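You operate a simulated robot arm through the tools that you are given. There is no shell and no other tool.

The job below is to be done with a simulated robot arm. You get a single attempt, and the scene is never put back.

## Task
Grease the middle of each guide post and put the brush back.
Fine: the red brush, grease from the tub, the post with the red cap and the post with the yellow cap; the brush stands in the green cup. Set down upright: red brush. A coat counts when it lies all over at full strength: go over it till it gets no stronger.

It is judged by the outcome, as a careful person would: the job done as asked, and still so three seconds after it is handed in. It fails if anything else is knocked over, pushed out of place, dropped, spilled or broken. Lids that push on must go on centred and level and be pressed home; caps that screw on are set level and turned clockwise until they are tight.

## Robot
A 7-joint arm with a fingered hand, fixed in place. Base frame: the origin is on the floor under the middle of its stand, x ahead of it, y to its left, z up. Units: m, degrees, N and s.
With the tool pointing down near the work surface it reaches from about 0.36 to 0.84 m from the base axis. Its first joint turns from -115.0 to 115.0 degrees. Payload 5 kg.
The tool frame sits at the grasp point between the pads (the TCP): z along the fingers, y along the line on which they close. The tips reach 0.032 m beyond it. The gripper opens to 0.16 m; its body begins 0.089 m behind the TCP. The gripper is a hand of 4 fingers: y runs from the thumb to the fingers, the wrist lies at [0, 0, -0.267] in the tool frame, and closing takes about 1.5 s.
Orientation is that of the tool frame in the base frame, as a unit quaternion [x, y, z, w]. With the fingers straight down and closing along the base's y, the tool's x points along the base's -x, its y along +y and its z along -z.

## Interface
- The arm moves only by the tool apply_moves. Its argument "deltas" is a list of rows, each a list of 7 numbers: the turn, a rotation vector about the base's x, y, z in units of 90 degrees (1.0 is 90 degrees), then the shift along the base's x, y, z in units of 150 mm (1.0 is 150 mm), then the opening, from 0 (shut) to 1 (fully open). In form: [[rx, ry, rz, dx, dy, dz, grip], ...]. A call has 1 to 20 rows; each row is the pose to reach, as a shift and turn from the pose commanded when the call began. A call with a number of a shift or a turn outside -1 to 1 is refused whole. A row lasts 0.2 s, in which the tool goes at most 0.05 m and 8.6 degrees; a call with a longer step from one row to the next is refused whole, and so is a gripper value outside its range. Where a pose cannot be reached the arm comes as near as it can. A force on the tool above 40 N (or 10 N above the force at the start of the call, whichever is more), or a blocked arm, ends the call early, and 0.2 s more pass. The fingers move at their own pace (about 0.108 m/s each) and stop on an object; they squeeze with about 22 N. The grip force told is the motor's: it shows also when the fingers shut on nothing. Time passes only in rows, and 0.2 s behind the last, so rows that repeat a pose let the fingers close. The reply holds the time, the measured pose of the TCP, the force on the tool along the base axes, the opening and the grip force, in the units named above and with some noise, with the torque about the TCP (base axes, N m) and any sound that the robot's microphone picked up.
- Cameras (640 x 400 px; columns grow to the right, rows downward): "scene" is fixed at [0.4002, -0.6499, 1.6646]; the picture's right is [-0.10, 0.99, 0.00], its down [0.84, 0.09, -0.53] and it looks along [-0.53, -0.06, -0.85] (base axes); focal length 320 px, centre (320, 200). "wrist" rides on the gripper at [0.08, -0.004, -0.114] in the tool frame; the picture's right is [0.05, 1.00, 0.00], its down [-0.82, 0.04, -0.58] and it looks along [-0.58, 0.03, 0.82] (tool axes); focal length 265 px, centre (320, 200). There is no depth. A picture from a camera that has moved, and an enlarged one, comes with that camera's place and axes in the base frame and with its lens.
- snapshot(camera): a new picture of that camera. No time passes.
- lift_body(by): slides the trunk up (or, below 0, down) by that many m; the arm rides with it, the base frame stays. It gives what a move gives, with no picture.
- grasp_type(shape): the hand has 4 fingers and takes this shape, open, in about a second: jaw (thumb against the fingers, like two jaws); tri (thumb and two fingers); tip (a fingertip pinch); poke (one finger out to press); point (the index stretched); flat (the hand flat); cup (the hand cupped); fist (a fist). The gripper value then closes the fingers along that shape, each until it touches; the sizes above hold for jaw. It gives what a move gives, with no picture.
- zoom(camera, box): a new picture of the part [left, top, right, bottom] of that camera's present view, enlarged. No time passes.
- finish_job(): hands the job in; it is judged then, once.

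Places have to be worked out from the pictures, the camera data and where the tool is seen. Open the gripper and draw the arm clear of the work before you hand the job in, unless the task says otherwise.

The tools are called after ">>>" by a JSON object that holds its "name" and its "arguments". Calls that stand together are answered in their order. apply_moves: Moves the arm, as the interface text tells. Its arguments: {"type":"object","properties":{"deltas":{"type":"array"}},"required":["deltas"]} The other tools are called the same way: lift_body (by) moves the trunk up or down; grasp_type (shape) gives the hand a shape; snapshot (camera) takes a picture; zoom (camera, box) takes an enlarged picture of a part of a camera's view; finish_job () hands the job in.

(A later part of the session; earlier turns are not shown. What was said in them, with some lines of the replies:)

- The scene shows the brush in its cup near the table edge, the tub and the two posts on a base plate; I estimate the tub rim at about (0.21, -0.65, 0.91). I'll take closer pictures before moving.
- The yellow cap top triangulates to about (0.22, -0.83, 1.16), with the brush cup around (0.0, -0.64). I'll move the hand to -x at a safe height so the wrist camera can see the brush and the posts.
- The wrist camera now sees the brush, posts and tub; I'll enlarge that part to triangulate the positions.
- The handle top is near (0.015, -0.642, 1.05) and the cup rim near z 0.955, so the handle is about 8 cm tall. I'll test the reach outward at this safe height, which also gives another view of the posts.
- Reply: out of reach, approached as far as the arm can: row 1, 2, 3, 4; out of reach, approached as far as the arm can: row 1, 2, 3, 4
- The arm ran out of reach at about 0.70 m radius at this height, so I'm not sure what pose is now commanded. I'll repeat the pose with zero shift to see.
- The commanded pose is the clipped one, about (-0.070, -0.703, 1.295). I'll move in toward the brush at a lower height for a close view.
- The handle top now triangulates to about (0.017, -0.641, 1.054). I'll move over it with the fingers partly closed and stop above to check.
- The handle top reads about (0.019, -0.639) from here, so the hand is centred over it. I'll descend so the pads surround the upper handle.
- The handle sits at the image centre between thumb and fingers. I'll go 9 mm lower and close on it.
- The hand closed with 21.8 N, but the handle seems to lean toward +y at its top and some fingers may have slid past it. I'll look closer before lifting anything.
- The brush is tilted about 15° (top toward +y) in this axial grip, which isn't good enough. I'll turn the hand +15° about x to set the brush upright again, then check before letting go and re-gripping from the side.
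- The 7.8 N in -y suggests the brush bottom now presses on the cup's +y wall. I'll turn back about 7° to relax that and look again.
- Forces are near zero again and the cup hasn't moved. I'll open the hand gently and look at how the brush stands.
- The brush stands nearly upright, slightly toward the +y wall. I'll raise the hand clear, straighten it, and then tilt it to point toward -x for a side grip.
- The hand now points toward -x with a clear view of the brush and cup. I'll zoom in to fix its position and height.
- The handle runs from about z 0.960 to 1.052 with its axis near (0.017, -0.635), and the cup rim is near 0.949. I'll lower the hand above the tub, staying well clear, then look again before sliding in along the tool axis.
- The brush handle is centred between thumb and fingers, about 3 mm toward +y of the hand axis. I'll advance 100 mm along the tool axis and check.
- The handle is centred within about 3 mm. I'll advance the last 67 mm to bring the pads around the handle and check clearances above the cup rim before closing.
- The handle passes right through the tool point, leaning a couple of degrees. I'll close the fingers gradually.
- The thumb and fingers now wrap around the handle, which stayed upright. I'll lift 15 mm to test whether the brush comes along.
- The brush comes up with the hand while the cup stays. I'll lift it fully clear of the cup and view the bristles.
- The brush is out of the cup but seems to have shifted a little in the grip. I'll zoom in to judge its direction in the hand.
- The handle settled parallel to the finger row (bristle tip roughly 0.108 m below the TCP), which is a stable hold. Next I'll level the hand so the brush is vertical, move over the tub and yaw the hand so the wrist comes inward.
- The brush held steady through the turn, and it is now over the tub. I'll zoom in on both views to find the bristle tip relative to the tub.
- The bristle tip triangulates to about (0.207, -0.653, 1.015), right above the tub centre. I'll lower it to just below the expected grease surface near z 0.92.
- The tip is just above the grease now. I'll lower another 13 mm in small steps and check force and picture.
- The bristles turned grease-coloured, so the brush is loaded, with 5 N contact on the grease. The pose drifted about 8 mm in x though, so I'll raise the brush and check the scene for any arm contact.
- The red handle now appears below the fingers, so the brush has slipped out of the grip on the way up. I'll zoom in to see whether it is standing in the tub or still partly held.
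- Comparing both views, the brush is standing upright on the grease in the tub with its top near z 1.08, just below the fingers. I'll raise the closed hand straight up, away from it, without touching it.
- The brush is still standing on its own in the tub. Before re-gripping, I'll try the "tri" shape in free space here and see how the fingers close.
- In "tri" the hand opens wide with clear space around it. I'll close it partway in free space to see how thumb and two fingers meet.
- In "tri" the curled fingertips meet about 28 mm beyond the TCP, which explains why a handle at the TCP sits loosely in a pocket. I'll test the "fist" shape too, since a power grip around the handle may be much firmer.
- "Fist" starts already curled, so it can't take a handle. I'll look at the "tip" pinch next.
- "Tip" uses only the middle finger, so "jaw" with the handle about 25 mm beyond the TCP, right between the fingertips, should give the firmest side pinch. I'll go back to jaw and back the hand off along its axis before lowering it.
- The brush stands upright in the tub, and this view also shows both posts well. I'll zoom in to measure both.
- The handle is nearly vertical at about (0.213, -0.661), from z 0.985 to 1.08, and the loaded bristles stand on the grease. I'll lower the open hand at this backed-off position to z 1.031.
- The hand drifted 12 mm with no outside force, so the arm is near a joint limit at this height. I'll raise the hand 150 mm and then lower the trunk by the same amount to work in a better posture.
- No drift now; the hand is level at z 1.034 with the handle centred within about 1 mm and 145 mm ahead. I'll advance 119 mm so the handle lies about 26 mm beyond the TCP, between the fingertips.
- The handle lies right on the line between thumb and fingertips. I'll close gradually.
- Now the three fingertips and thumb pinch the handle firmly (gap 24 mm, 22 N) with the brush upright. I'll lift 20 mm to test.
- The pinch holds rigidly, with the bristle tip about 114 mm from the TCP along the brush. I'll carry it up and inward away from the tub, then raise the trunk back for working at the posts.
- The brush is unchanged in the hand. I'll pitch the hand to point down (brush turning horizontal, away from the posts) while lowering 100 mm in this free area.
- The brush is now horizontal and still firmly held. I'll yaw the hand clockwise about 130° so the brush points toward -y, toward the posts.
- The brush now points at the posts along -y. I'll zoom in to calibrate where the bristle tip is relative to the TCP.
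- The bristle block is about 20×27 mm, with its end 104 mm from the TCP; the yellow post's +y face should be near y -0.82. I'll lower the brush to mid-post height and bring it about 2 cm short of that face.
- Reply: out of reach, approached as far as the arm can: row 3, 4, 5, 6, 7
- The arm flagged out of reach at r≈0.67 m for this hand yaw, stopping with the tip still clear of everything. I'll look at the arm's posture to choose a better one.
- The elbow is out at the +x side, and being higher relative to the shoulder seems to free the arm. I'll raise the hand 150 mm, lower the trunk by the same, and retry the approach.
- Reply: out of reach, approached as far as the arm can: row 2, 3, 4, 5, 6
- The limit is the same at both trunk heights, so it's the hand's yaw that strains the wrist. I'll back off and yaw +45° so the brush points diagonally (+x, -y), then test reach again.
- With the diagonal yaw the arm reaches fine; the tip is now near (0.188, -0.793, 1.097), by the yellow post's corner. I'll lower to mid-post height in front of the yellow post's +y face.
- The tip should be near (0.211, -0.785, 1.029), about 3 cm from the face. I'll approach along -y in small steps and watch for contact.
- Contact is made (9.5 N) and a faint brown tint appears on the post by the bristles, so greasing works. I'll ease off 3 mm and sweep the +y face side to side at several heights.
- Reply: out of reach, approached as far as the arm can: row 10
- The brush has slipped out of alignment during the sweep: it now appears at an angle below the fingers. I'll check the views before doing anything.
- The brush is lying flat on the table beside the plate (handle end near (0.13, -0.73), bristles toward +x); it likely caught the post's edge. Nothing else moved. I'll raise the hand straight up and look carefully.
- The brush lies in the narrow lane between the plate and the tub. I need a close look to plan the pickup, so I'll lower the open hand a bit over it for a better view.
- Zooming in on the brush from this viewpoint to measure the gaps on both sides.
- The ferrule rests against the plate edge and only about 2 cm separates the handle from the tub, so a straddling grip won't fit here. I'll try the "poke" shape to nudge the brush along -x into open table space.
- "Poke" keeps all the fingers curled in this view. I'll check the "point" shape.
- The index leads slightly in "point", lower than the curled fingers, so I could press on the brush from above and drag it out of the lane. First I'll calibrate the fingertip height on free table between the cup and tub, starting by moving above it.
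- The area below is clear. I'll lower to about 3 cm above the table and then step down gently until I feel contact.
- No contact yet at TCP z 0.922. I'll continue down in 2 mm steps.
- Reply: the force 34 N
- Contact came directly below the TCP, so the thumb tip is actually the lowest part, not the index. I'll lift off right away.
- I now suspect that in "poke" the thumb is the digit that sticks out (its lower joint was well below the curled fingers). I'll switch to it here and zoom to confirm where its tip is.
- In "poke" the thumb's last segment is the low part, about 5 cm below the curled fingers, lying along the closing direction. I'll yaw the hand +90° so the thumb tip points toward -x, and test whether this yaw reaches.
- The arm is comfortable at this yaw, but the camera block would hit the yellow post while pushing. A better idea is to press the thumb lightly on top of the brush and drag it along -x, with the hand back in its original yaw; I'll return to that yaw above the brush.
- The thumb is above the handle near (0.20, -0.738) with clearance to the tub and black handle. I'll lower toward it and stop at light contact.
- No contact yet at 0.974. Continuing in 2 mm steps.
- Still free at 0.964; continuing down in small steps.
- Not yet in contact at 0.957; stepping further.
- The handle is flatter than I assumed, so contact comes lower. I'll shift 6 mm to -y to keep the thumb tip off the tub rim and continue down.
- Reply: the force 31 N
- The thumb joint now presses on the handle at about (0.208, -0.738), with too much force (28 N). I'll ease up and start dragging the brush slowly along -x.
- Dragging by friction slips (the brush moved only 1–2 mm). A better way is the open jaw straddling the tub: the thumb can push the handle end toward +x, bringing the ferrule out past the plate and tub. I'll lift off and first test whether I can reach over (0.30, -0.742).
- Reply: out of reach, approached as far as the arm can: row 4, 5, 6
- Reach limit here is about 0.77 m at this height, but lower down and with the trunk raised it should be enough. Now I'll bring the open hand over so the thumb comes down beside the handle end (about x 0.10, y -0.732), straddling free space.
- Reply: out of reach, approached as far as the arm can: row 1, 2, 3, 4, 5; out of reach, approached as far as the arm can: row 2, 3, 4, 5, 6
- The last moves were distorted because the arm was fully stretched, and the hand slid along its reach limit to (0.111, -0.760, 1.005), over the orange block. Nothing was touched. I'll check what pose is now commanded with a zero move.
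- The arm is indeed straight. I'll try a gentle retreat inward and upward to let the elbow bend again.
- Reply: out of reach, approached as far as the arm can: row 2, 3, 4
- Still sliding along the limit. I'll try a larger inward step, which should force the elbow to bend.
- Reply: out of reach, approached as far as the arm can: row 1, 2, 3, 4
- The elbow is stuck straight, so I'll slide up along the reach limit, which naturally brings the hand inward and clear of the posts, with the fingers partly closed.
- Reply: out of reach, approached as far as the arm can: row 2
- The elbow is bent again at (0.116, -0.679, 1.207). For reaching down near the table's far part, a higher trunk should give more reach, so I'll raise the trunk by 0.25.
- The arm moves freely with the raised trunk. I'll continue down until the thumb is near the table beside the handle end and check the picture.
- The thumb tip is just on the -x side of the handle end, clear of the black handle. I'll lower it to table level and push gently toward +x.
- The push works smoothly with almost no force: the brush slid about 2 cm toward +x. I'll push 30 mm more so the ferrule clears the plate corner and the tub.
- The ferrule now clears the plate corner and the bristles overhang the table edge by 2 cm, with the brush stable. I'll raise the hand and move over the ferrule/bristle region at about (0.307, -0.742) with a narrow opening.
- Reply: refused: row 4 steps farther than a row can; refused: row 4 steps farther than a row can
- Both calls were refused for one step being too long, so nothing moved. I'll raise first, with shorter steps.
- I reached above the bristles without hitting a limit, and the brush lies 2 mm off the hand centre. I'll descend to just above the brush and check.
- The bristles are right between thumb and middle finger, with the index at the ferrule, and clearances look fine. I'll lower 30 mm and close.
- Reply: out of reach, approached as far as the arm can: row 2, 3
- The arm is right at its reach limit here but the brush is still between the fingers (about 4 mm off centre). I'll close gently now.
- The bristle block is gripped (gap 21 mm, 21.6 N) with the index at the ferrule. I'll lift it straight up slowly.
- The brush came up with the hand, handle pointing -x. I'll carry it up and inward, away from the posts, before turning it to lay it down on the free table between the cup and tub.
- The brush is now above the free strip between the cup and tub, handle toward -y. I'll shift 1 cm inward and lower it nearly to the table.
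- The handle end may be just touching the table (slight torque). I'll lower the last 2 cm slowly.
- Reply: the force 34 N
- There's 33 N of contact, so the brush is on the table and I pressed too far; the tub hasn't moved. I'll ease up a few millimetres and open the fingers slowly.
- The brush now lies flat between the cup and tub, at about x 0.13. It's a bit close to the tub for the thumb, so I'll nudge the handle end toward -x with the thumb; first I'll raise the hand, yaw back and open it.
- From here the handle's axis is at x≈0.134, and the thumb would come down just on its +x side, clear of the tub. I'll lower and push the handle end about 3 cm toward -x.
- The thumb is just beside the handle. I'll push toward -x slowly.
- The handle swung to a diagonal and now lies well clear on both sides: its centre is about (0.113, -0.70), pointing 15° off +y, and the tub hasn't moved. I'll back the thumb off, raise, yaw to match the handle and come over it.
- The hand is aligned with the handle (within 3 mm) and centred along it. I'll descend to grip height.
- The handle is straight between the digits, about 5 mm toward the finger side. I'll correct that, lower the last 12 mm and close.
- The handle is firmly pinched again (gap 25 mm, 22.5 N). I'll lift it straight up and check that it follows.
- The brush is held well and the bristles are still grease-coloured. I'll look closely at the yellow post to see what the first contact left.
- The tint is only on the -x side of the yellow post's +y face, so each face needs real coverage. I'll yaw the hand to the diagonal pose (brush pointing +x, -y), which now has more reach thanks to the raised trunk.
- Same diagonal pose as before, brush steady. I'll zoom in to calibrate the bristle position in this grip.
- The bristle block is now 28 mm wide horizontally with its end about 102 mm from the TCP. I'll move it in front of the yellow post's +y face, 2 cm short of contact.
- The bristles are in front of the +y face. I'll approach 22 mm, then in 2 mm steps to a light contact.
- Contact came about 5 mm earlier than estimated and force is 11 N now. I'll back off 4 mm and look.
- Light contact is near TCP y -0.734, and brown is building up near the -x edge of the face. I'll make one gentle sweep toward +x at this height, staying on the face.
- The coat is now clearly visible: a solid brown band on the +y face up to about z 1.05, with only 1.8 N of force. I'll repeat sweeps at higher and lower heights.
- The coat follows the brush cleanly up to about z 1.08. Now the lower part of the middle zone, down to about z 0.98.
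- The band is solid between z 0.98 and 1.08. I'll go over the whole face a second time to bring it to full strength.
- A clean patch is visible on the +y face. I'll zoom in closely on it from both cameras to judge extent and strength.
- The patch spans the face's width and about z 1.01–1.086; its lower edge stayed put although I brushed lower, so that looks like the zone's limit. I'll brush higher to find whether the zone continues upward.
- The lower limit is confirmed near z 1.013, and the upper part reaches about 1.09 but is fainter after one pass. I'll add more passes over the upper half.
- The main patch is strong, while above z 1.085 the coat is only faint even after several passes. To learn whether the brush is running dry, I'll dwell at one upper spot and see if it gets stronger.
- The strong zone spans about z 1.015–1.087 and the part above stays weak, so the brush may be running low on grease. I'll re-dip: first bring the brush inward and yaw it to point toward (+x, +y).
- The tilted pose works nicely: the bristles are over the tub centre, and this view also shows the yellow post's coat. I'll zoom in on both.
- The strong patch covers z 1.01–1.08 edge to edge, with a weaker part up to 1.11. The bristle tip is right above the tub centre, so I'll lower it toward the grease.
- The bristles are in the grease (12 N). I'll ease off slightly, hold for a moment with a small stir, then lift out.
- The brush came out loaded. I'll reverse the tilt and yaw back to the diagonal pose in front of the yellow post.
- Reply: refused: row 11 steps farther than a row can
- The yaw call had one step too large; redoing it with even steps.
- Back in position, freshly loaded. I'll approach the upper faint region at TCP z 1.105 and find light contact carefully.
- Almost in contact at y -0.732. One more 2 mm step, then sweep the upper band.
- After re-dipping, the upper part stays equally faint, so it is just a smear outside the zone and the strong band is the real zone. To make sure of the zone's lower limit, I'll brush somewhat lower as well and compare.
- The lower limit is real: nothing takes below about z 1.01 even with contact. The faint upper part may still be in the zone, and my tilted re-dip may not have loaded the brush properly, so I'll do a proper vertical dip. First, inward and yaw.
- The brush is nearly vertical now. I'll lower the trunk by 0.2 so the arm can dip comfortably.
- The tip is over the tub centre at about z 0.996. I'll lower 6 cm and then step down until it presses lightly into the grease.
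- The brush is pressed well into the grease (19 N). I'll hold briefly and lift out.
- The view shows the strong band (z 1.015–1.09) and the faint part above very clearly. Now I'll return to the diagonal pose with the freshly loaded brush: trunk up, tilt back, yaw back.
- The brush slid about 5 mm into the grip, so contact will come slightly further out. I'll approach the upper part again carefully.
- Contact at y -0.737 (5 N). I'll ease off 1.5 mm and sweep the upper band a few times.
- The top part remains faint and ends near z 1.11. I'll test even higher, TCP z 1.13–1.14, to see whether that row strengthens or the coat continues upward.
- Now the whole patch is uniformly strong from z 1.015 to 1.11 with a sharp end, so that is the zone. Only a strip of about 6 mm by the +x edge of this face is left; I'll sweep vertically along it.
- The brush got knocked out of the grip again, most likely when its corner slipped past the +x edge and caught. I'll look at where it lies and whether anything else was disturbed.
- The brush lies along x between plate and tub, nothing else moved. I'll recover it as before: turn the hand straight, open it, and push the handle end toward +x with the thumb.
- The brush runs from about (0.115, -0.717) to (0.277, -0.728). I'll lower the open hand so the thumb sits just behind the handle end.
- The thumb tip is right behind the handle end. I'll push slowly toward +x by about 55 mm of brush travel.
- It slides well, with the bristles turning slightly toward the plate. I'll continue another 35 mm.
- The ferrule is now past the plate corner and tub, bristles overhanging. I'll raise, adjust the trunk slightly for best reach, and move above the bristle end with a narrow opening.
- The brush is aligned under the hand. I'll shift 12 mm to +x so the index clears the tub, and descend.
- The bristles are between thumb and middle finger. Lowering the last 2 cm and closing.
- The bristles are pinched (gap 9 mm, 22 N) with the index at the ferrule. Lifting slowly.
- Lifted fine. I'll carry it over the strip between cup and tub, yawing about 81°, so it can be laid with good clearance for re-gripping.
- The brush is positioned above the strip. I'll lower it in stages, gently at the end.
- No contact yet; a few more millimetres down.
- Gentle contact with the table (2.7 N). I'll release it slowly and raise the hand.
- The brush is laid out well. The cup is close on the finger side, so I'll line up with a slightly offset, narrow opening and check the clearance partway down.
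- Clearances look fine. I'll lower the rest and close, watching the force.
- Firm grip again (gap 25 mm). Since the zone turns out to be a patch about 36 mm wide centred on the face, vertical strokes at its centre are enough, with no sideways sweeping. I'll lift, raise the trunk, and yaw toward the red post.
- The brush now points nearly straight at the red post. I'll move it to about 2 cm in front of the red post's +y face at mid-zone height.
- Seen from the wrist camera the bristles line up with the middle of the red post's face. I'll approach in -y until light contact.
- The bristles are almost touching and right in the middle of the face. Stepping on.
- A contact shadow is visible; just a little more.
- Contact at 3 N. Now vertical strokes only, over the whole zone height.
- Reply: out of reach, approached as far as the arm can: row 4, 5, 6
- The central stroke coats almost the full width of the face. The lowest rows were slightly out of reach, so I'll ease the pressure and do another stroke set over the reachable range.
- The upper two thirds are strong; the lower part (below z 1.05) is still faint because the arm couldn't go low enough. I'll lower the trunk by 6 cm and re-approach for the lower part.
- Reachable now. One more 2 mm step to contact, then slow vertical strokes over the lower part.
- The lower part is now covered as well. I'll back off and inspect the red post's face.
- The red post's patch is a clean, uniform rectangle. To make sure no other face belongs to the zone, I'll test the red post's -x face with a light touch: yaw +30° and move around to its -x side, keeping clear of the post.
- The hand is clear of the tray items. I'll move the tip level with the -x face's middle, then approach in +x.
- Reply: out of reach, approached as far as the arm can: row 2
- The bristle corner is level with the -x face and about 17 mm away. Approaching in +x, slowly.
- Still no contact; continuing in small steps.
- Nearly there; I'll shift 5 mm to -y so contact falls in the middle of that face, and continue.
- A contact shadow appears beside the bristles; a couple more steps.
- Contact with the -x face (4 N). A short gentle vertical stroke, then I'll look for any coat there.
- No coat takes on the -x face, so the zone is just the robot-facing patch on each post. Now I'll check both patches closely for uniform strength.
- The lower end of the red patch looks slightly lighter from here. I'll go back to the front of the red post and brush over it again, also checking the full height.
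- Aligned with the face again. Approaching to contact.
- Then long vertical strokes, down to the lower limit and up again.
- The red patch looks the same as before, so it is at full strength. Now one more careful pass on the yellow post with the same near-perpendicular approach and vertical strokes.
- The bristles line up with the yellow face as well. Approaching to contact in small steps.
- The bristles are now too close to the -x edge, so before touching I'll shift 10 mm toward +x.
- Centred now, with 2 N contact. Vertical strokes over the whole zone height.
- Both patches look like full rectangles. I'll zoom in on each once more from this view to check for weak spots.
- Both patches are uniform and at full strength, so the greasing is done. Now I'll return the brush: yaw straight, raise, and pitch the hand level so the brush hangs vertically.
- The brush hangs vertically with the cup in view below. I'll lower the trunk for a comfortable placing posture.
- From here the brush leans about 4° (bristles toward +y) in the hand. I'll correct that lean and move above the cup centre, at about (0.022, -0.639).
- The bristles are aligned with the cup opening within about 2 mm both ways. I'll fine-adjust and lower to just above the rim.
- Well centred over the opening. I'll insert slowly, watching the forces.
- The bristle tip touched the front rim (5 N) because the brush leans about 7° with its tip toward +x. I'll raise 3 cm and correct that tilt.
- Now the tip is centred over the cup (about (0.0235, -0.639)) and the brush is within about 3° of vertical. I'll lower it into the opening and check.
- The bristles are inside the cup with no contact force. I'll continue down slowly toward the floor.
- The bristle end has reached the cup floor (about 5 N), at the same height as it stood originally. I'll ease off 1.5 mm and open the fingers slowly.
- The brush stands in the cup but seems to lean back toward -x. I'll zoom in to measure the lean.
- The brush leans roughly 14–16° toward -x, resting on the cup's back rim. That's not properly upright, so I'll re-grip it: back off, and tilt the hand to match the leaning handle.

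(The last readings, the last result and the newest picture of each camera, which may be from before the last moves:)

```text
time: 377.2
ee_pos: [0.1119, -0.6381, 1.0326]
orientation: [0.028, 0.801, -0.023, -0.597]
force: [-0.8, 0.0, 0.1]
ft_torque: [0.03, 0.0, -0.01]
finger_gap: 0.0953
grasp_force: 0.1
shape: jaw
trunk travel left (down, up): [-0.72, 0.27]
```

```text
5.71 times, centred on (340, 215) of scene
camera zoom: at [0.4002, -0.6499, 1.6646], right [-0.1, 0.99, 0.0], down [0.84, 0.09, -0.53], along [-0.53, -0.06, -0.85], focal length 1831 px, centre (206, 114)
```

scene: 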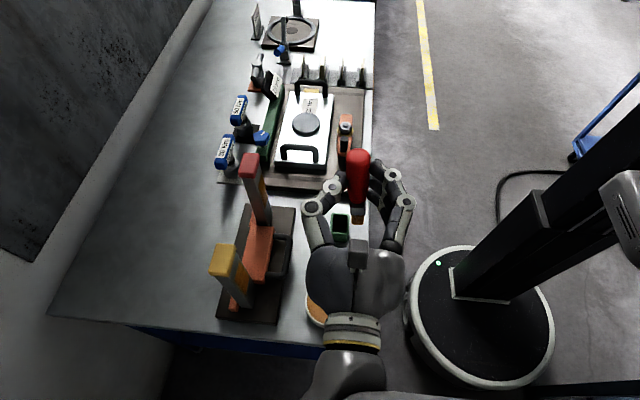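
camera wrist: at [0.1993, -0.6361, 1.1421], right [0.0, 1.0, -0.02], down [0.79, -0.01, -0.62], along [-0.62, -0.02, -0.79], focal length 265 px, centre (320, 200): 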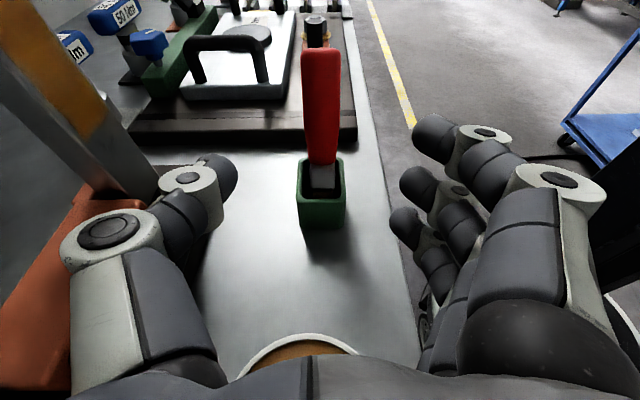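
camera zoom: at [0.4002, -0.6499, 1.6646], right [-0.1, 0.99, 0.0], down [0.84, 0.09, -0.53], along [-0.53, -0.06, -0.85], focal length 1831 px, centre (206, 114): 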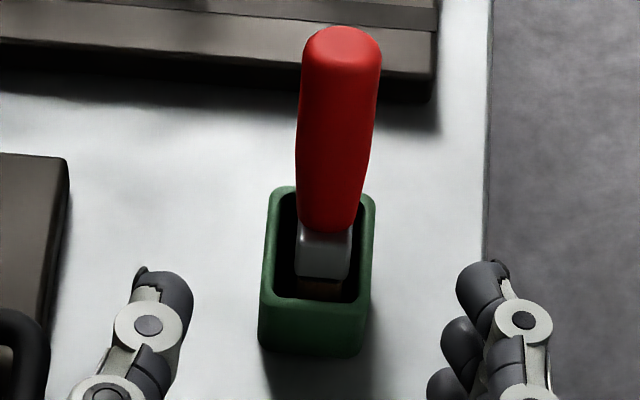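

The handle top is at about (-0.023, -0.637, 1.045), leaning about 17°, and my hand tilt matches it. I'll advance along the hand axis to bring the fingertips around the handle.

>>> {"name": "apply_moves", "arguments": {"deltas": [[0, 0, 0, -0.15, 0.003, -0.037, 0.6], [0, 0, 0, -0.3, 0.006, -0.073, 0.6], [0, 0, 0, -0.42, 0.007, -0.102, 0.6], [0, 0, 0, -0.53, 0.007, -0.13, 0.6], [0, 0, 0, -0.61, 0.007, -0.15, 0.6], [0, 0, 0, -0.61, 0.007, -0.15, 0.6]]}}

>>> {"name": "snapshot", "arguments": {"camera": "wrist"}}

>>> {"name": "zoom", "arguments": {"camera": "scene", "box": [300, 170, 380, 260]}}

```text
time: 378.6
ee_pos: [0.021, -0.638, 1.0111]
orientation: [0.028, 0.802, -0.024, -0.597]
force: [-0.1, -0.4, 0.0]
ft_torque: [-0.01, -0.01, -0.02]
finger_gap: 0.0954
grasp_force: 0.0
shape: jaw
trunk travel left (down, up): [-0.72, 0.27]
```

```text
taken
camera wrist: at [0.1074, -0.6352, 1.1199], right [0.0, 1.0, -0.02], down [0.79, -0.01, -0.62], along [-0.62, -0.02, -0.79], focal length 265 px, centre (320, 200)
```

wrist: 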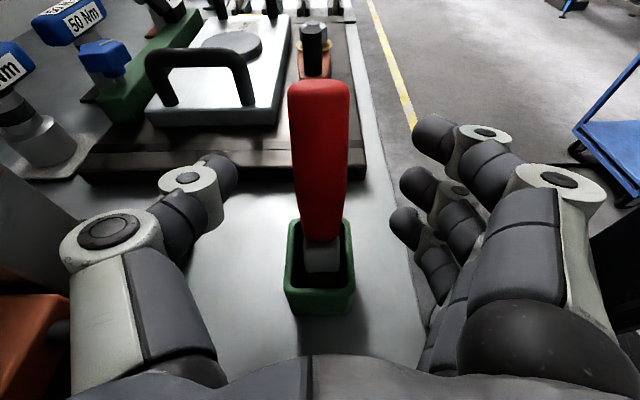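

```text
4.44 times, centred on (340, 215) of scene
camera zoom: at [0.4002, -0.6499, 1.6646], right [-0.1, 0.99, 0.0], down [0.84, 0.09, -0.53], along [-0.53, -0.06, -0.85], focal length 1424 px, centre (231, 133)
```

zoom: 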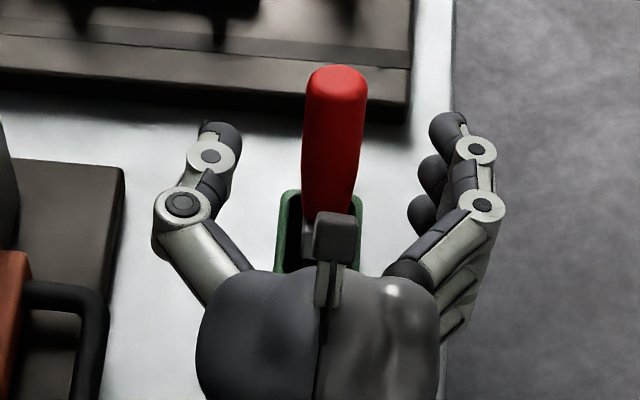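

The handle is between the fingertips. Closing gently.

>>> {"name": "apply_moves", "arguments": {"deltas": [[0, 0, 0, 0, 0, 0, 0.5], [0, 0, 0, 0, 0, 0, 0.4], [0, 0, 0, 0, 0, 0, 0.3], [0, 0, 0, 0, 0, 0, 0.23], [0, 0, 0, 0, 0, 0, 0.18], [0, 0, 0, 0, 0, 0, 0.12], [0, 0, 0, 0, 0, 0, 0.06], [0, 0, 0, 0, 0, 0, 0], [0, 0, 0, 0, 0, 0, 0]]}}

>>> {"name": "snapshot", "arguments": {"camera": "wrist"}}

>>> {"name": "zoom", "arguments": {"camera": "scene", "box": [300, 170, 380, 260]}}

```text
time: 380.6
ee_pos: [0.0218, -0.6383, 1.0102]
orientation: [0.028, 0.801, -0.023, -0.597]
force: [-0.5, 0.4, -0.6]
ft_torque: [0.0, -0.02, -0.07]
finger_gap: 0.0245
grasp_force: 21.9
shape: jaw
trunk travel left (down, up): [-0.72, 0.27]
```

```text
taken
camera wrist: at [0.1076, -0.6352, 1.12], right [0.0, 1.0, -0.02], down [0.79, -0.01, -0.62], along [-0.62, -0.02, -0.79], focal length 265 px, centre (320, 200)
```

wrist: 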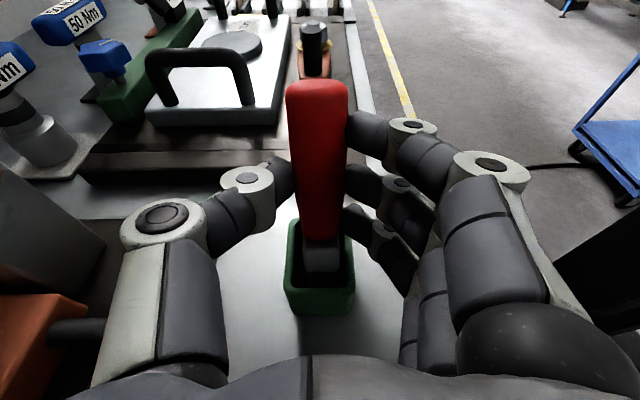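

```text
4.44 times, centred on (340, 215) of scene
camera zoom: at [0.4002, -0.6499, 1.6646], right [-0.1, 0.99, 0.0], down [0.84, 0.09, -0.53], along [-0.53, -0.06, -0.85], focal length 1424 px, centre (231, 133)
```

zoom: 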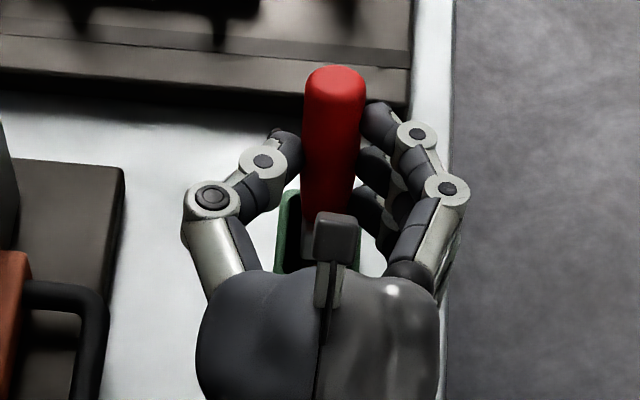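

Firm grip with the lean unchanged. I'll lift 4 mm and rotate about 17° around the brush's foot to bring it vertical.

>>> {"name": "apply_moves", "arguments": {"deltas": [[0, 0, 0, 0, 0, 0.03, 0], [0, 0.06, 0, 0.06, 0, 0.035, 0], [0, 0.12, 0, 0.12, 0, 0.035, 0], [0, 0.18, 0, 0.18, 0, 0.03, 0], [0, 0.193, 0, 0.192, 0, 0.027, 0], [0, 0.193, 0, 0.192, 0, 0.027, 0]]}}

>>> {"name": "zoom", "arguments": {"camera": "wrist", "box": [250, 60, 390, 340]}}

>>> {"name": "zoom", "arguments": {"camera": "scene", "box": [315, 180, 365, 250]}}

```text
time: 382.0
ee_pos: [0.0504, -0.6387, 1.0144]
orientation: [-0.024, -0.702, 0.028, 0.712]
force: [0.4, -0.4, -1.2]
ft_torque: [-0.02, 0.0, 0.0]
finger_gap: 0.0245
grasp_force: 22.5
shape: jaw
trunk travel left (down, up): [-0.72, 0.27]
```

```text
1.43 times, centred on (320, 200) of wrist
camera zoom: at [0.1655, -0.6349, 1.0932], right [-0.01, 1.0, -0.02], down [0.57, -0.01, -0.82], along [-0.82, -0.02, -0.57], focal length 379 px, centre (320, 200)
```

zoom: 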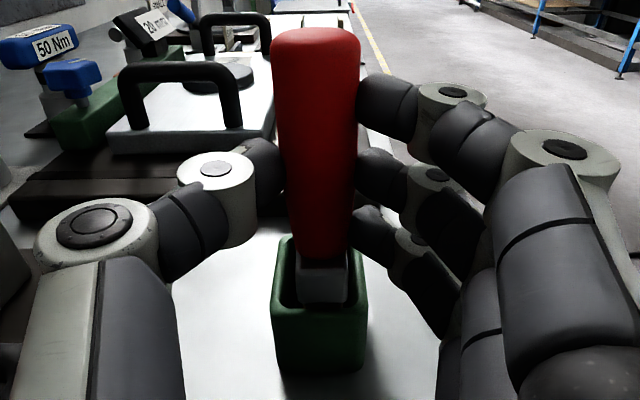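

```text
5.71 times, centred on (340, 215) of scene
camera zoom: at [0.4002, -0.6499, 1.6646], right [-0.1, 0.99, 0.0], down [0.84, 0.09, -0.53], along [-0.53, -0.06, -0.85], focal length 1831 px, centre (206, 114)
```

zoom: 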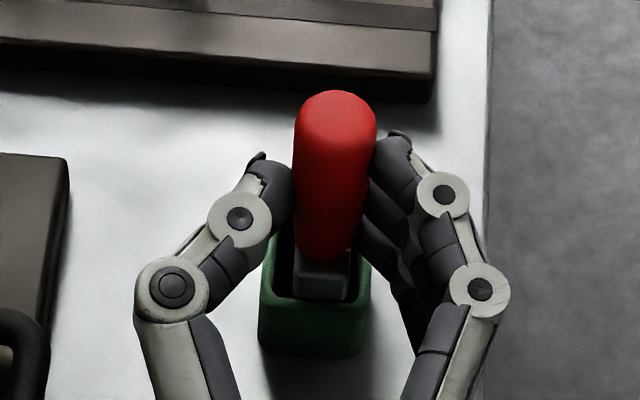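

It now looks almost exactly like the original standing pose (within about 2°). I'll add 1.5° more, then lower in 1.5 mm steps until it just touches the floor.

>>> {"name": "apply_moves", "arguments": {"deltas": [[0, 0.017, 0, 0.019, 0, 0, 0], [0, 0.017, 0, 0.019, 0, -0.01, 0]]}}

>>> {"name": "apply_moves", "arguments": {"deltas": [[0, 0, 0, 0, 0, -0.01, 0], [0, 0, 0, 0, 0, -0.013, 0]]}}

>>> {"name": "zoom", "arguments": {"camera": "scene", "box": [315, 180, 365, 250]}}

```text
time: 382.6
ee_pos: [0.0527, -0.6372, 1.0134]
orientation: [-0.024, -0.692, 0.028, 0.721]
force: [-0.8, 0.0, -0.9]
ft_torque: [0.0, 0.02, -0.02]
finger_gap: 0.0251
grasp_force: 22.2
shape: jaw
trunk travel left (down, up): [-0.72, 0.27]
```

```text
time: 383.2
ee_pos: [0.0531, -0.6382, 1.0111]
orientation: [-0.023, -0.692, 0.028, 0.721]
force: [-1.7, -0.4, 0.7]
ft_torque: [-0.02, 0.1, -0.05]
finger_gap: 0.025
grasp_force: 22.5
shape: jaw
trunk travel left (down, up): [-0.72, 0.27]
```

```text
5.71 times, centred on (340, 215) of scene
camera zoom: at [0.4002, -0.6499, 1.6646], right [-0.1, 0.99, 0.0], down [0.84, 0.09, -0.53], along [-0.53, -0.06, -0.85], focal length 1831 px, centre (206, 114)
```

zoom: 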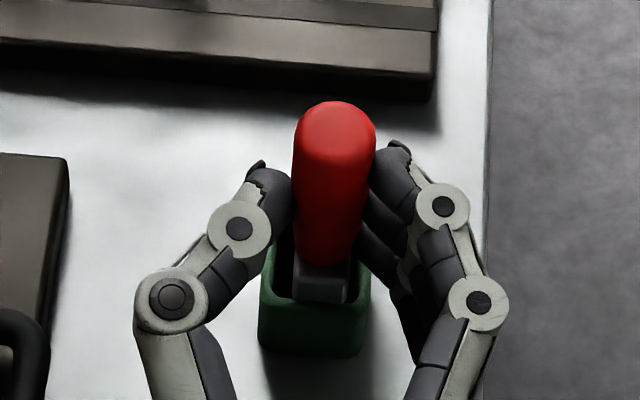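

The handle matches the original pose, but a small -x force shows the foot touching the cup's front wall. I'll shift 4 mm toward -x and check the force.

>>> {"name": "apply_moves", "arguments": {"deltas": [[0, 0, 0, -0.013, 0, 0.005, 0], [0, 0, 0, -0.027, 0, 0.005, 0]]}}

>>> {"name": "zoom", "arguments": {"camera": "scene", "box": [315, 180, 365, 250]}}

>>> {"name": "zoom", "arguments": {"camera": "wrist", "box": [260, 200, 380, 340]}}

```text
time: 383.8
ee_pos: [0.0494, -0.6383, 1.0105]
orientation: [-0.024, -0.692, 0.027, 0.721]
force: [0.1, 0.4, -0.4]
ft_torque: [-0.02, -0.03, 0.0]
finger_gap: 0.0247
grasp_force: 21.6
shape: jaw
trunk travel left (down, up): [-0.72, 0.27]
```

```text
5.71 times, centred on (340, 215) of scene
camera zoom: at [0.4002, -0.6499, 1.6646], right [-0.1, 0.99, 0.0], down [0.84, 0.09, -0.53], along [-0.53, -0.06, -0.85], focal length 1831 px, centre (206, 114)
```

zoom: 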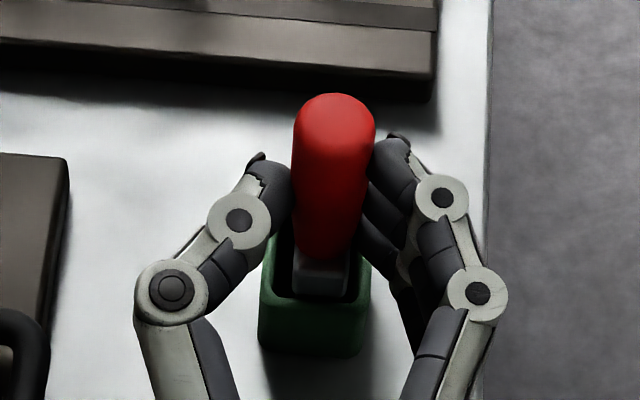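

```text
2.86 times, centred on (320, 270) of wrist
camera zoom: at [0.1662, -0.6352, 1.0873], right [-0.01, 1.0, -0.02], down [0.54, -0.01, -0.84], along [-0.84, -0.02, -0.54], focal length 758 px, centre (320, 0)
```

zoom: 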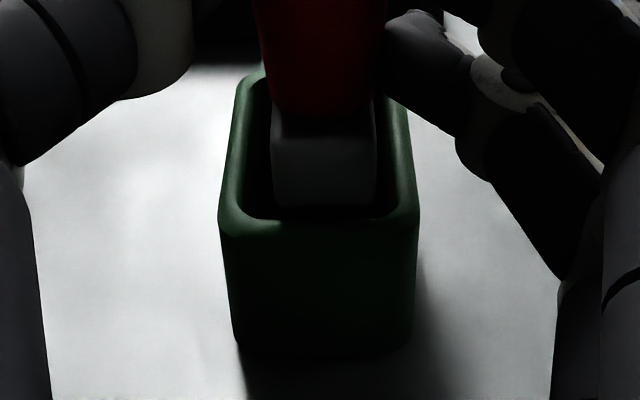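

Forces are zero and it matches the original pose closely. Lowering in small steps to floor contact.

>>> {"name": "apply_moves", "arguments": {"deltas": [[0, 0, 0, 0, 0, -0.01, 0], [0, 0, 0, 0, 0, -0.013, 0]]}}

>>> {"name": "apply_moves", "arguments": {"deltas": [[0, 0, 0, 0, 0, -0.008, 0], [0, 0, 0, 0, 0, -0.01, 0]]}}

```text
time: 384.4
ee_pos: [0.049, -0.6391, 1.0107]
orientation: [-0.024, -0.692, 0.027, 0.721]
force: [0.5, 0.0, -1.1]
ft_torque: [0.01, -0.05, -0.01]
finger_gap: 0.0248
grasp_force: 22.3
shape: jaw
trunk travel left (down, up): [-0.72, 0.27]
```

```text
time: 385.0
ee_pos: [0.05, -0.6376, 1.0087]
orientation: [-0.023, -0.692, 0.028, 0.721]
force: [-0.7, -0.4, -0.7]
ft_torque: [0.02, -0.03, 0.01]
finger_gap: 0.0247
grasp_force: 22.5
shape: jaw
trunk travel left (down, up): [-0.72, 0.27]
```

>>> {"name": "apply_moves", "arguments": {"deltas": [[0, 0, 0, 0, 0, -0.01, 0], [0, 0, 0, 0, 0, -0.013, 0]]}}

>>> {"name": "apply_moves", "arguments": {"deltas": [[0, 0, 0, 0, 0, -0.008, 0], [0, 0, 0, 0, 0, -0.01, 0]]}}

>>> {"name": "zoom", "arguments": {"camera": "scene", "box": [315, 180, 365, 250]}}

```text
time: 385.6
ee_pos: [0.0488, -0.637, 1.0073]
orientation: [-0.023, -0.692, 0.03, 0.721]
force: [0.4, -0.4, -1.1]
ft_torque: [0.02, -0.02, 0.02]
finger_gap: 0.0247
grasp_force: 22.1
shape: jaw
trunk travel left (down, up): [-0.72, 0.27]
```

```text
time: 386.2
ee_pos: [0.0488, -0.6392, 1.0052]
orientation: [-0.023, -0.692, 0.029, 0.721]
force: [-0.1, -0.3, -1.1]
ft_torque: [-0.02, -0.04, 0.0]
finger_gap: 0.0248
grasp_force: 21.9
shape: jaw
trunk travel left (down, up): [-0.72, 0.27]
```

```text
5.71 times, centred on (340, 215) of scene
camera zoom: at [0.4002, -0.6499, 1.6646], right [-0.1, 0.99, 0.0], down [0.84, 0.09, -0.53], along [-0.53, -0.06, -0.85], focal length 1831 px, centre (206, 114)
```

zoom: 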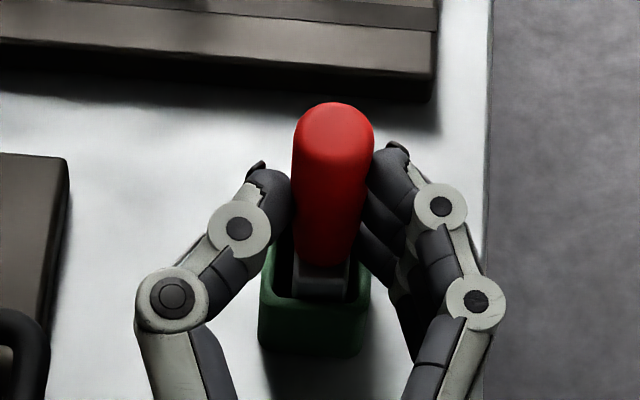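

Still no floor contact; continuing carefully.

>>> {"name": "apply_moves", "arguments": {"deltas": [[0, 0, 0, 0, 0, -0.01, 0], [0, 0, 0, 0, 0, -0.012, 0]]}}

>>> {"name": "apply_moves", "arguments": {"deltas": [[0, 0, 0, 0, 0, -0.01, 0], [0, 0, 0, 0, 0, -0.012, 0]]}}

```text
time: 386.8
ee_pos: [0.0484, -0.6373, 1.0035]
orientation: [-0.024, -0.692, 0.029, 0.721]
force: [-1.3, -0.1, -1.2]
ft_torque: [0.0, -0.03, -0.02]
finger_gap: 0.0248
grasp_force: 22.1
shape: jaw
trunk travel left (down, up): [-0.72, 0.27]
```

```text
time: 387.4
ee_pos: [0.0479, -0.6379, 1.0019]
orientation: [-0.023, -0.692, 0.029, 0.721]
force: [-0.6, 0.7, 7.0]
ft_torque: [-0.02, 0.04, 0.01]
finger_gap: 0.0248
grasp_force: 22.1
shape: jaw
trunk travel left (down, up): [-0.72, 0.27]
```

Now there's a clean floor contact (7 N, almost no torque), so the brush stands flush. I'll ease 0.8 mm and open the fingers slowly.

>>> {"name": "apply_moves", "arguments": {"deltas": [[0, 0, 0, 0, 0, 0.006, 0], [0, 0, 0, 0, 0, 0.006, 0]]}}

>>> {"name": "apply_moves", "arguments": {"deltas": [[0, 0, 0, 0, 0, 0, 0.1], [0, 0, 0, 0, 0, 0, 0.15], [0, 0, 0, 0, 0, 0, 0.17], [0, 0, 0, 0, 0, 0, 0.19], [0, 0, 0, 0, 0, 0, 0.22], [0, 0, 0, 0, 0, 0, 0.26], [0, 0, 0, 0, 0, 0, 0.32], [0, 0, 0, 0, 0, 0, 0.4], [0, 0, 0, 0, 0, 0, 0.5], [0, 0, 0, 0, 0, 0, 0.6], [0, 0, 0, 0, 0, 0, 0.6]]}}

>>> {"name": "zoom", "arguments": {"camera": "scene", "box": [315, 180, 365, 250]}}

>>> {"name": "snapshot", "arguments": {"camera": "wrist"}}

```text
time: 388.0
ee_pos: [0.0486, -0.6373, 1.0024]
orientation: [-0.024, -0.692, 0.029, 0.721]
force: [-1.1, 0.6, 4.7]
ft_torque: [-0.04, 0.06, -0.01]
finger_gap: 0.0249
grasp_force: 22.2
shape: jaw
trunk travel left (down, up): [-0.72, 0.27]
```

```text
time: 390.4
ee_pos: [0.0476, -0.6382, 1.0015]
orientation: [-0.024, -0.692, 0.027, 0.721]
force: [-0.2, 0.9, -0.2]
ft_torque: [0.0, 0.0, -0.02]
finger_gap: 0.0957
grasp_force: 0.1
shape: jaw
trunk travel left (down, up): [-0.72, 0.27]
```

```text
5.71 times, centred on (340, 215) of scene
camera zoom: at [0.4002, -0.6499, 1.6646], right [-0.1, 0.99, 0.0], down [0.84, 0.09, -0.53], along [-0.53, -0.06, -0.85], focal length 1831 px, centre (206, 114)
```

zoom: 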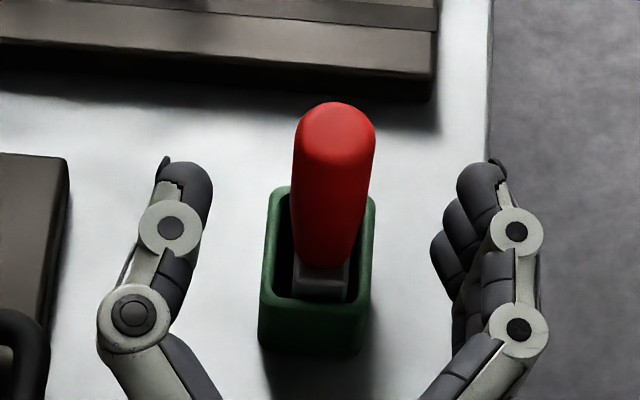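

```text
taken
camera wrist: at [0.166, -0.6351, 1.0776], right [-0.01, 1.0, -0.02], down [0.54, -0.01, -0.84], along [-0.84, -0.02, -0.54], focal length 265 px, centre (320, 200)
```

wrist: 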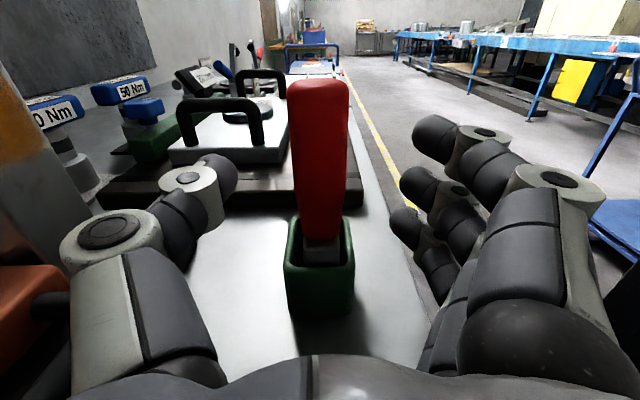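

The brush stands upright in the cup, just like at the start. I'll back the open hand straight away from it and then up.

>>> {"name": "apply_moves", "arguments": {"deltas": [[0, 0, 0, 0.12, 0, 0, 0.6], [0, 0, 0, 0.27, 0, 0.02, 0.6], [0, 0, 0, 0.45, 0, 0.06, 0.6], [0, 0, 0, 0.65, 0, 0.15, 0.6], [0, 0, 0, 0.8, 0, 0.3, 0.6], [0, 0, 0, 0.9, 0, 0.5, 0.6], [0, 0, 0, 0.95, 0, 0.75, 0.6], [0, 0, 0, 0.95, 0, 1.0, 0.6]]}}

>>> {"name": "zoom", "arguments": {"camera": "scene", "box": [315, 180, 365, 250]}}

>>> {"name": "snapshot", "arguments": {"camera": "wrist"}}

>>> {"name": "snapshot", "arguments": {"camera": "scene"}}

```text
time: 392.2
ee_pos: [0.1904, -0.6373, 1.1524]
orientation: [-0.024, -0.692, 0.028, 0.721]
force: [-0.3, -0.2, 0.2]
ft_torque: [0.0, -0.02, 0.04]
finger_gap: 0.0953
grasp_force: 0.0
shape: jaw
trunk travel left (down, up): [-0.72, 0.27]
```

```text
5.71 times, centred on (340, 215) of scene
camera zoom: at [0.4002, -0.6499, 1.6646], right [-0.1, 0.99, 0.0], down [0.84, 0.09, -0.53], along [-0.53, -0.06, -0.85], focal length 1831 px, centre (206, 114)
```

zoom: 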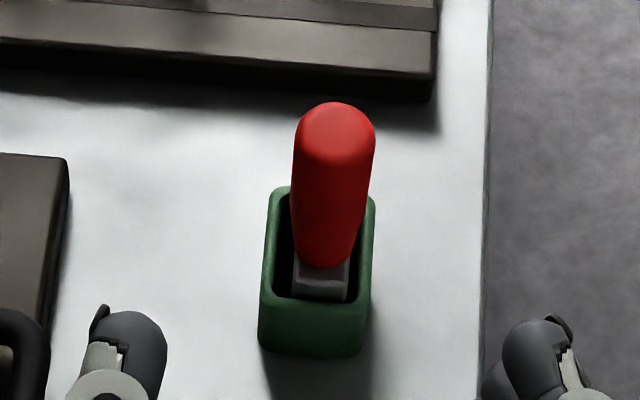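

```text
taken
camera wrist: at [0.308, -0.6348, 1.228], right [0.0, 1.0, -0.02], down [0.54, -0.01, -0.84], along [-0.84, -0.02, -0.54], focal length 265 px, centre (320, 200)
```

wrist: 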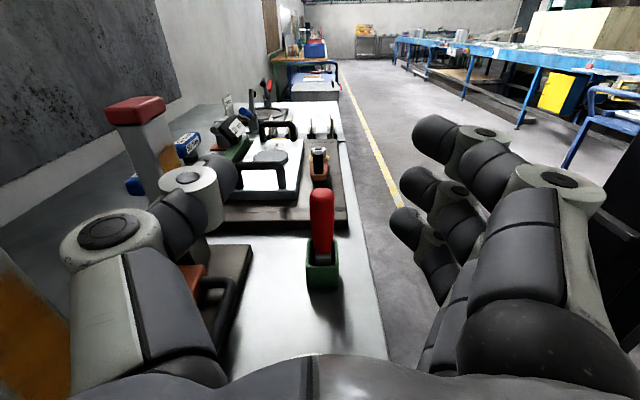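

```text
taken
```

scene: 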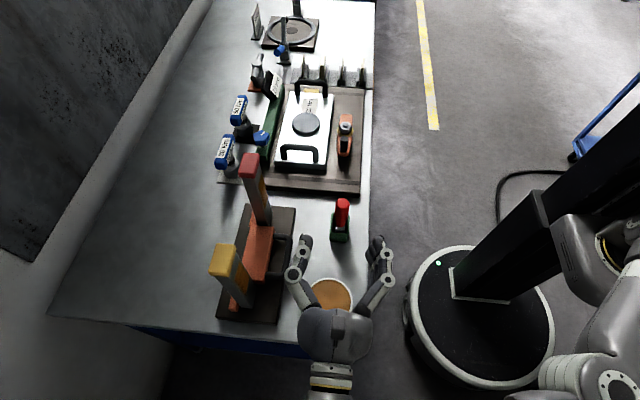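

The brush stands upright and everything else is in place. Before finishing I'll move the hand to a clear viewpoint to inspect both greased patches once more.

>>> {"name": "apply_moves", "arguments": {"deltas": [[0, 0, 0.08, 0.1, 0.05, 0.1, 0.6], [0, 0, 0.16, 0.25, 0.12, 0.2, 0.6], [0, 0, 0.24, 0.4, 0.2, 0.3, 0.6], [0, 0, 0.32, 0.55, 0.3, 0.4, 0.6], [0, 0, 0.4, 0.7, 0.4, 0.5, 0.8], [0, 0, 0.444, 0.8, 0.45, 0.6, 1], [0, 0, 0.444, 0.85, 0.5, 0.65, 1], [0, 0, 0.444, 0.85, 0.5, 0.65, 1]]}}

>>> {"name": "snapshot", "arguments": {"camera": "wrist"}}

>>> {"name": "zoom", "arguments": {"camera": "wrist", "box": [180, 80, 360, 280]}}

```text
time: 394.0
ee_pos: [0.3192, -0.5623, 1.2513]
orientation: [0.214, -0.659, 0.273, 0.668]
force: [0.6, -0.4, -0.4]
ft_torque: [0.01, 0.0, -0.02]
finger_gap: 0.16
grasp_force: 0.2
shape: jaw
trunk travel left (down, up): [-0.72, 0.27]
```

```text
taken
camera wrist: at [0.4073, -0.4847, 1.3257], right [-0.65, 0.76, -0.02], down [0.43, 0.34, -0.84], along [-0.63, -0.55, -0.54], focal length 265 px, centre (320, 200)
```

wrist: 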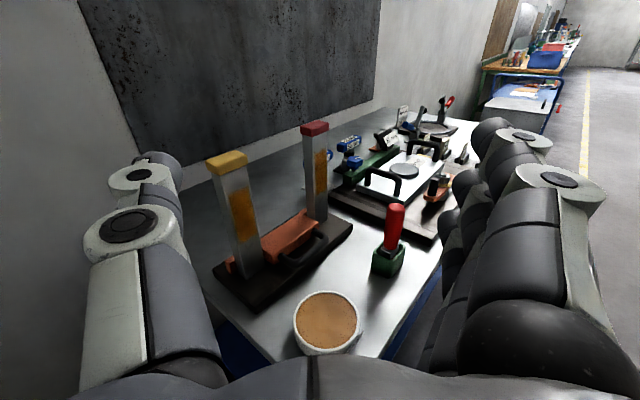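

```text
2.00 times, centred on (270, 180) of wrist
camera zoom: at [0.4073, -0.4847, 1.3257], right [-0.65, 0.76, -0.02], down [0.43, 0.34, -0.84], along [-0.63, -0.55, -0.54], focal length 531 px, centre (420, 240)
```

zoom: 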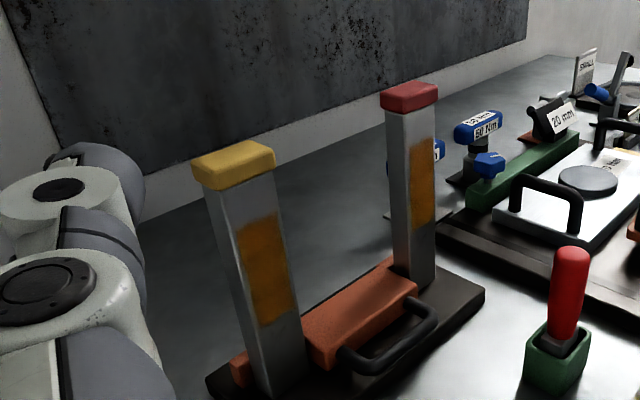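

Both patches are neat and centred on the posts' middles. A closer zoom on each for any weak areas.

>>> {"name": "zoom", "arguments": {"camera": "wrist", "box": [215, 170, 275, 260]}}

>>> {"name": "zoom", "arguments": {"camera": "wrist", "box": [295, 125, 345, 205]}}

>>> {"name": "zoom", "arguments": {"camera": "wrist", "box": [360, 190, 420, 280]}}

```text
4.44 times, centred on (245, 215) of wrist
camera zoom: at [0.4073, -0.4847, 1.3257], right [-0.65, 0.76, -0.02], down [0.43, 0.34, -0.84], along [-0.63, -0.55, -0.54], focal length 1180 px, centre (653, 133)
```

zoom: 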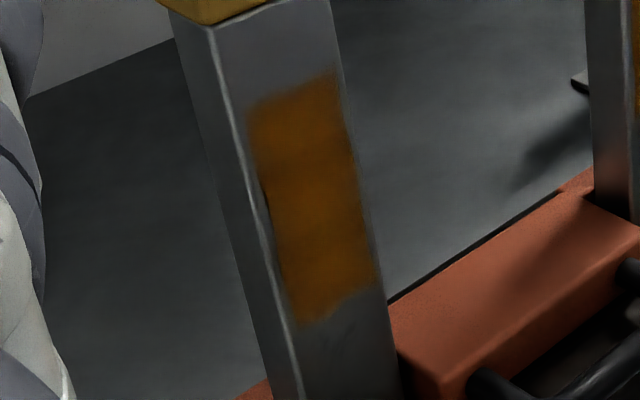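

```text
5.00 times, centred on (320, 165) of wrist
camera zoom: at [0.4073, -0.4847, 1.3257], right [-0.65, 0.76, -0.02], down [0.43, 0.34, -0.84], along [-0.63, -0.55, -0.54], focal length 1327 px, centre (320, 375)
```

zoom: 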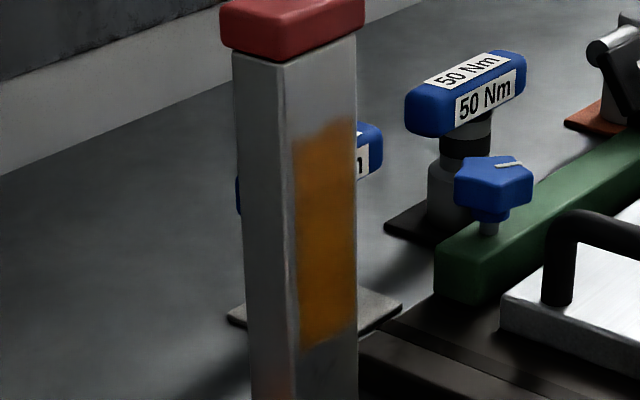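

```text
4.44 times, centred on (390, 235) of wrist
camera zoom: at [0.4073, -0.4847, 1.3257], right [-0.65, 0.76, -0.02], down [0.43, 0.34, -0.84], along [-0.63, -0.55, -0.54], focal length 1180 px, centre (9, 44)
```

zoom: 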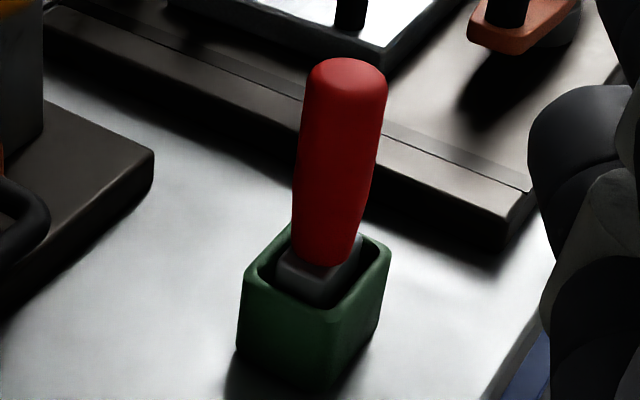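

Both coats are uniform and the brush stands upright in its cup; nothing else has moved. I'll draw the open hand further clear of the table before handing in.

>>> {"name": "apply_moves", "arguments": {"deltas": [[0, 0, 0, 0, 0.15, 0.1, 1], [0, 0, 0, 0, 0.3, 0.2, 1], [0, 0, 0, 0, 0.45, 0.3, 1], [0, 0, 0, 0, 0.6, 0.4, 1], [0, 0, 0, 0, 0.7, 0.4, 1], [0, 0, 0, 0, 0.7, 0.4, 1], [0, 0, 0, 0, 0.7, 0.4, 1]]}}

>>> {"name": "snapshot", "arguments": {"camera": "scene"}}

```text
time: 395.6
ee_pos: [0.3192, -0.4572, 1.31]
orientation: [0.214, -0.659, 0.273, 0.668]
force: [0.5, -0.3, -0.3]
ft_torque: [0.02, -0.02, 0.01]
finger_gap: 0.16
grasp_force: 0.2
shape: jaw
trunk travel left (down, up): [-0.72, 0.27]
```

```text
taken
```

scene: 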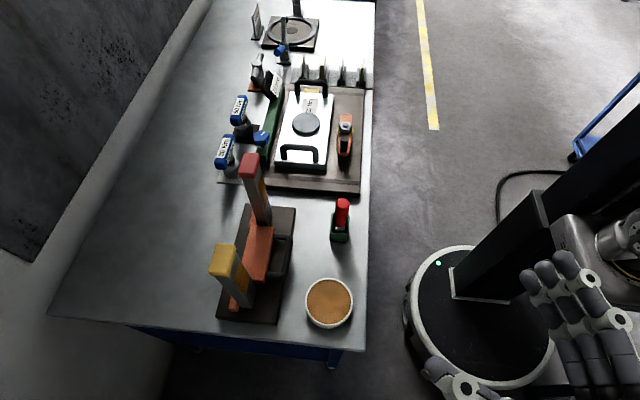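

The scene looks as it did at the start, with both posts greased, the brush upright in the green cup, the tub in place, and the open hand clear of the table. I'm handing the job in.

>>> {"name": "finish_job", "arguments": {}}

```text
The job is handed in.
```

Both guide posts are greased in the middle, and the red brush is back upright in the green cup. The job is handed in, and I haven't seen the verdict.

- **Coat:** Each post has a solid patch of grease on the face toward the robot, roughly z 1.01 to 1.11 m. The red post was gone over again and looked no stronger. On the yellow post a final pass left no visible weak areas.
- **Other faces:** I tried one of the side faces, the red post's -x face. Pressing and brushing there left no grease, so I treated the robot-facing patch as the whole area to coat and left the other faces bare.
- **Drops:** The brush left my grip three times. Once it stayed standing in the tub, and twice it fell flat on the table between the plate and the tub. I recovered it each time.
- **The rest of the bench:** I saw no sign that anything else was moved, tipped or spilled, and the tub and cup look where they were.
- **Cup:** On the first attempt the brush leaned about 17° in the cup. I gripped it again and set it straight, and it now looks as it did at the start.
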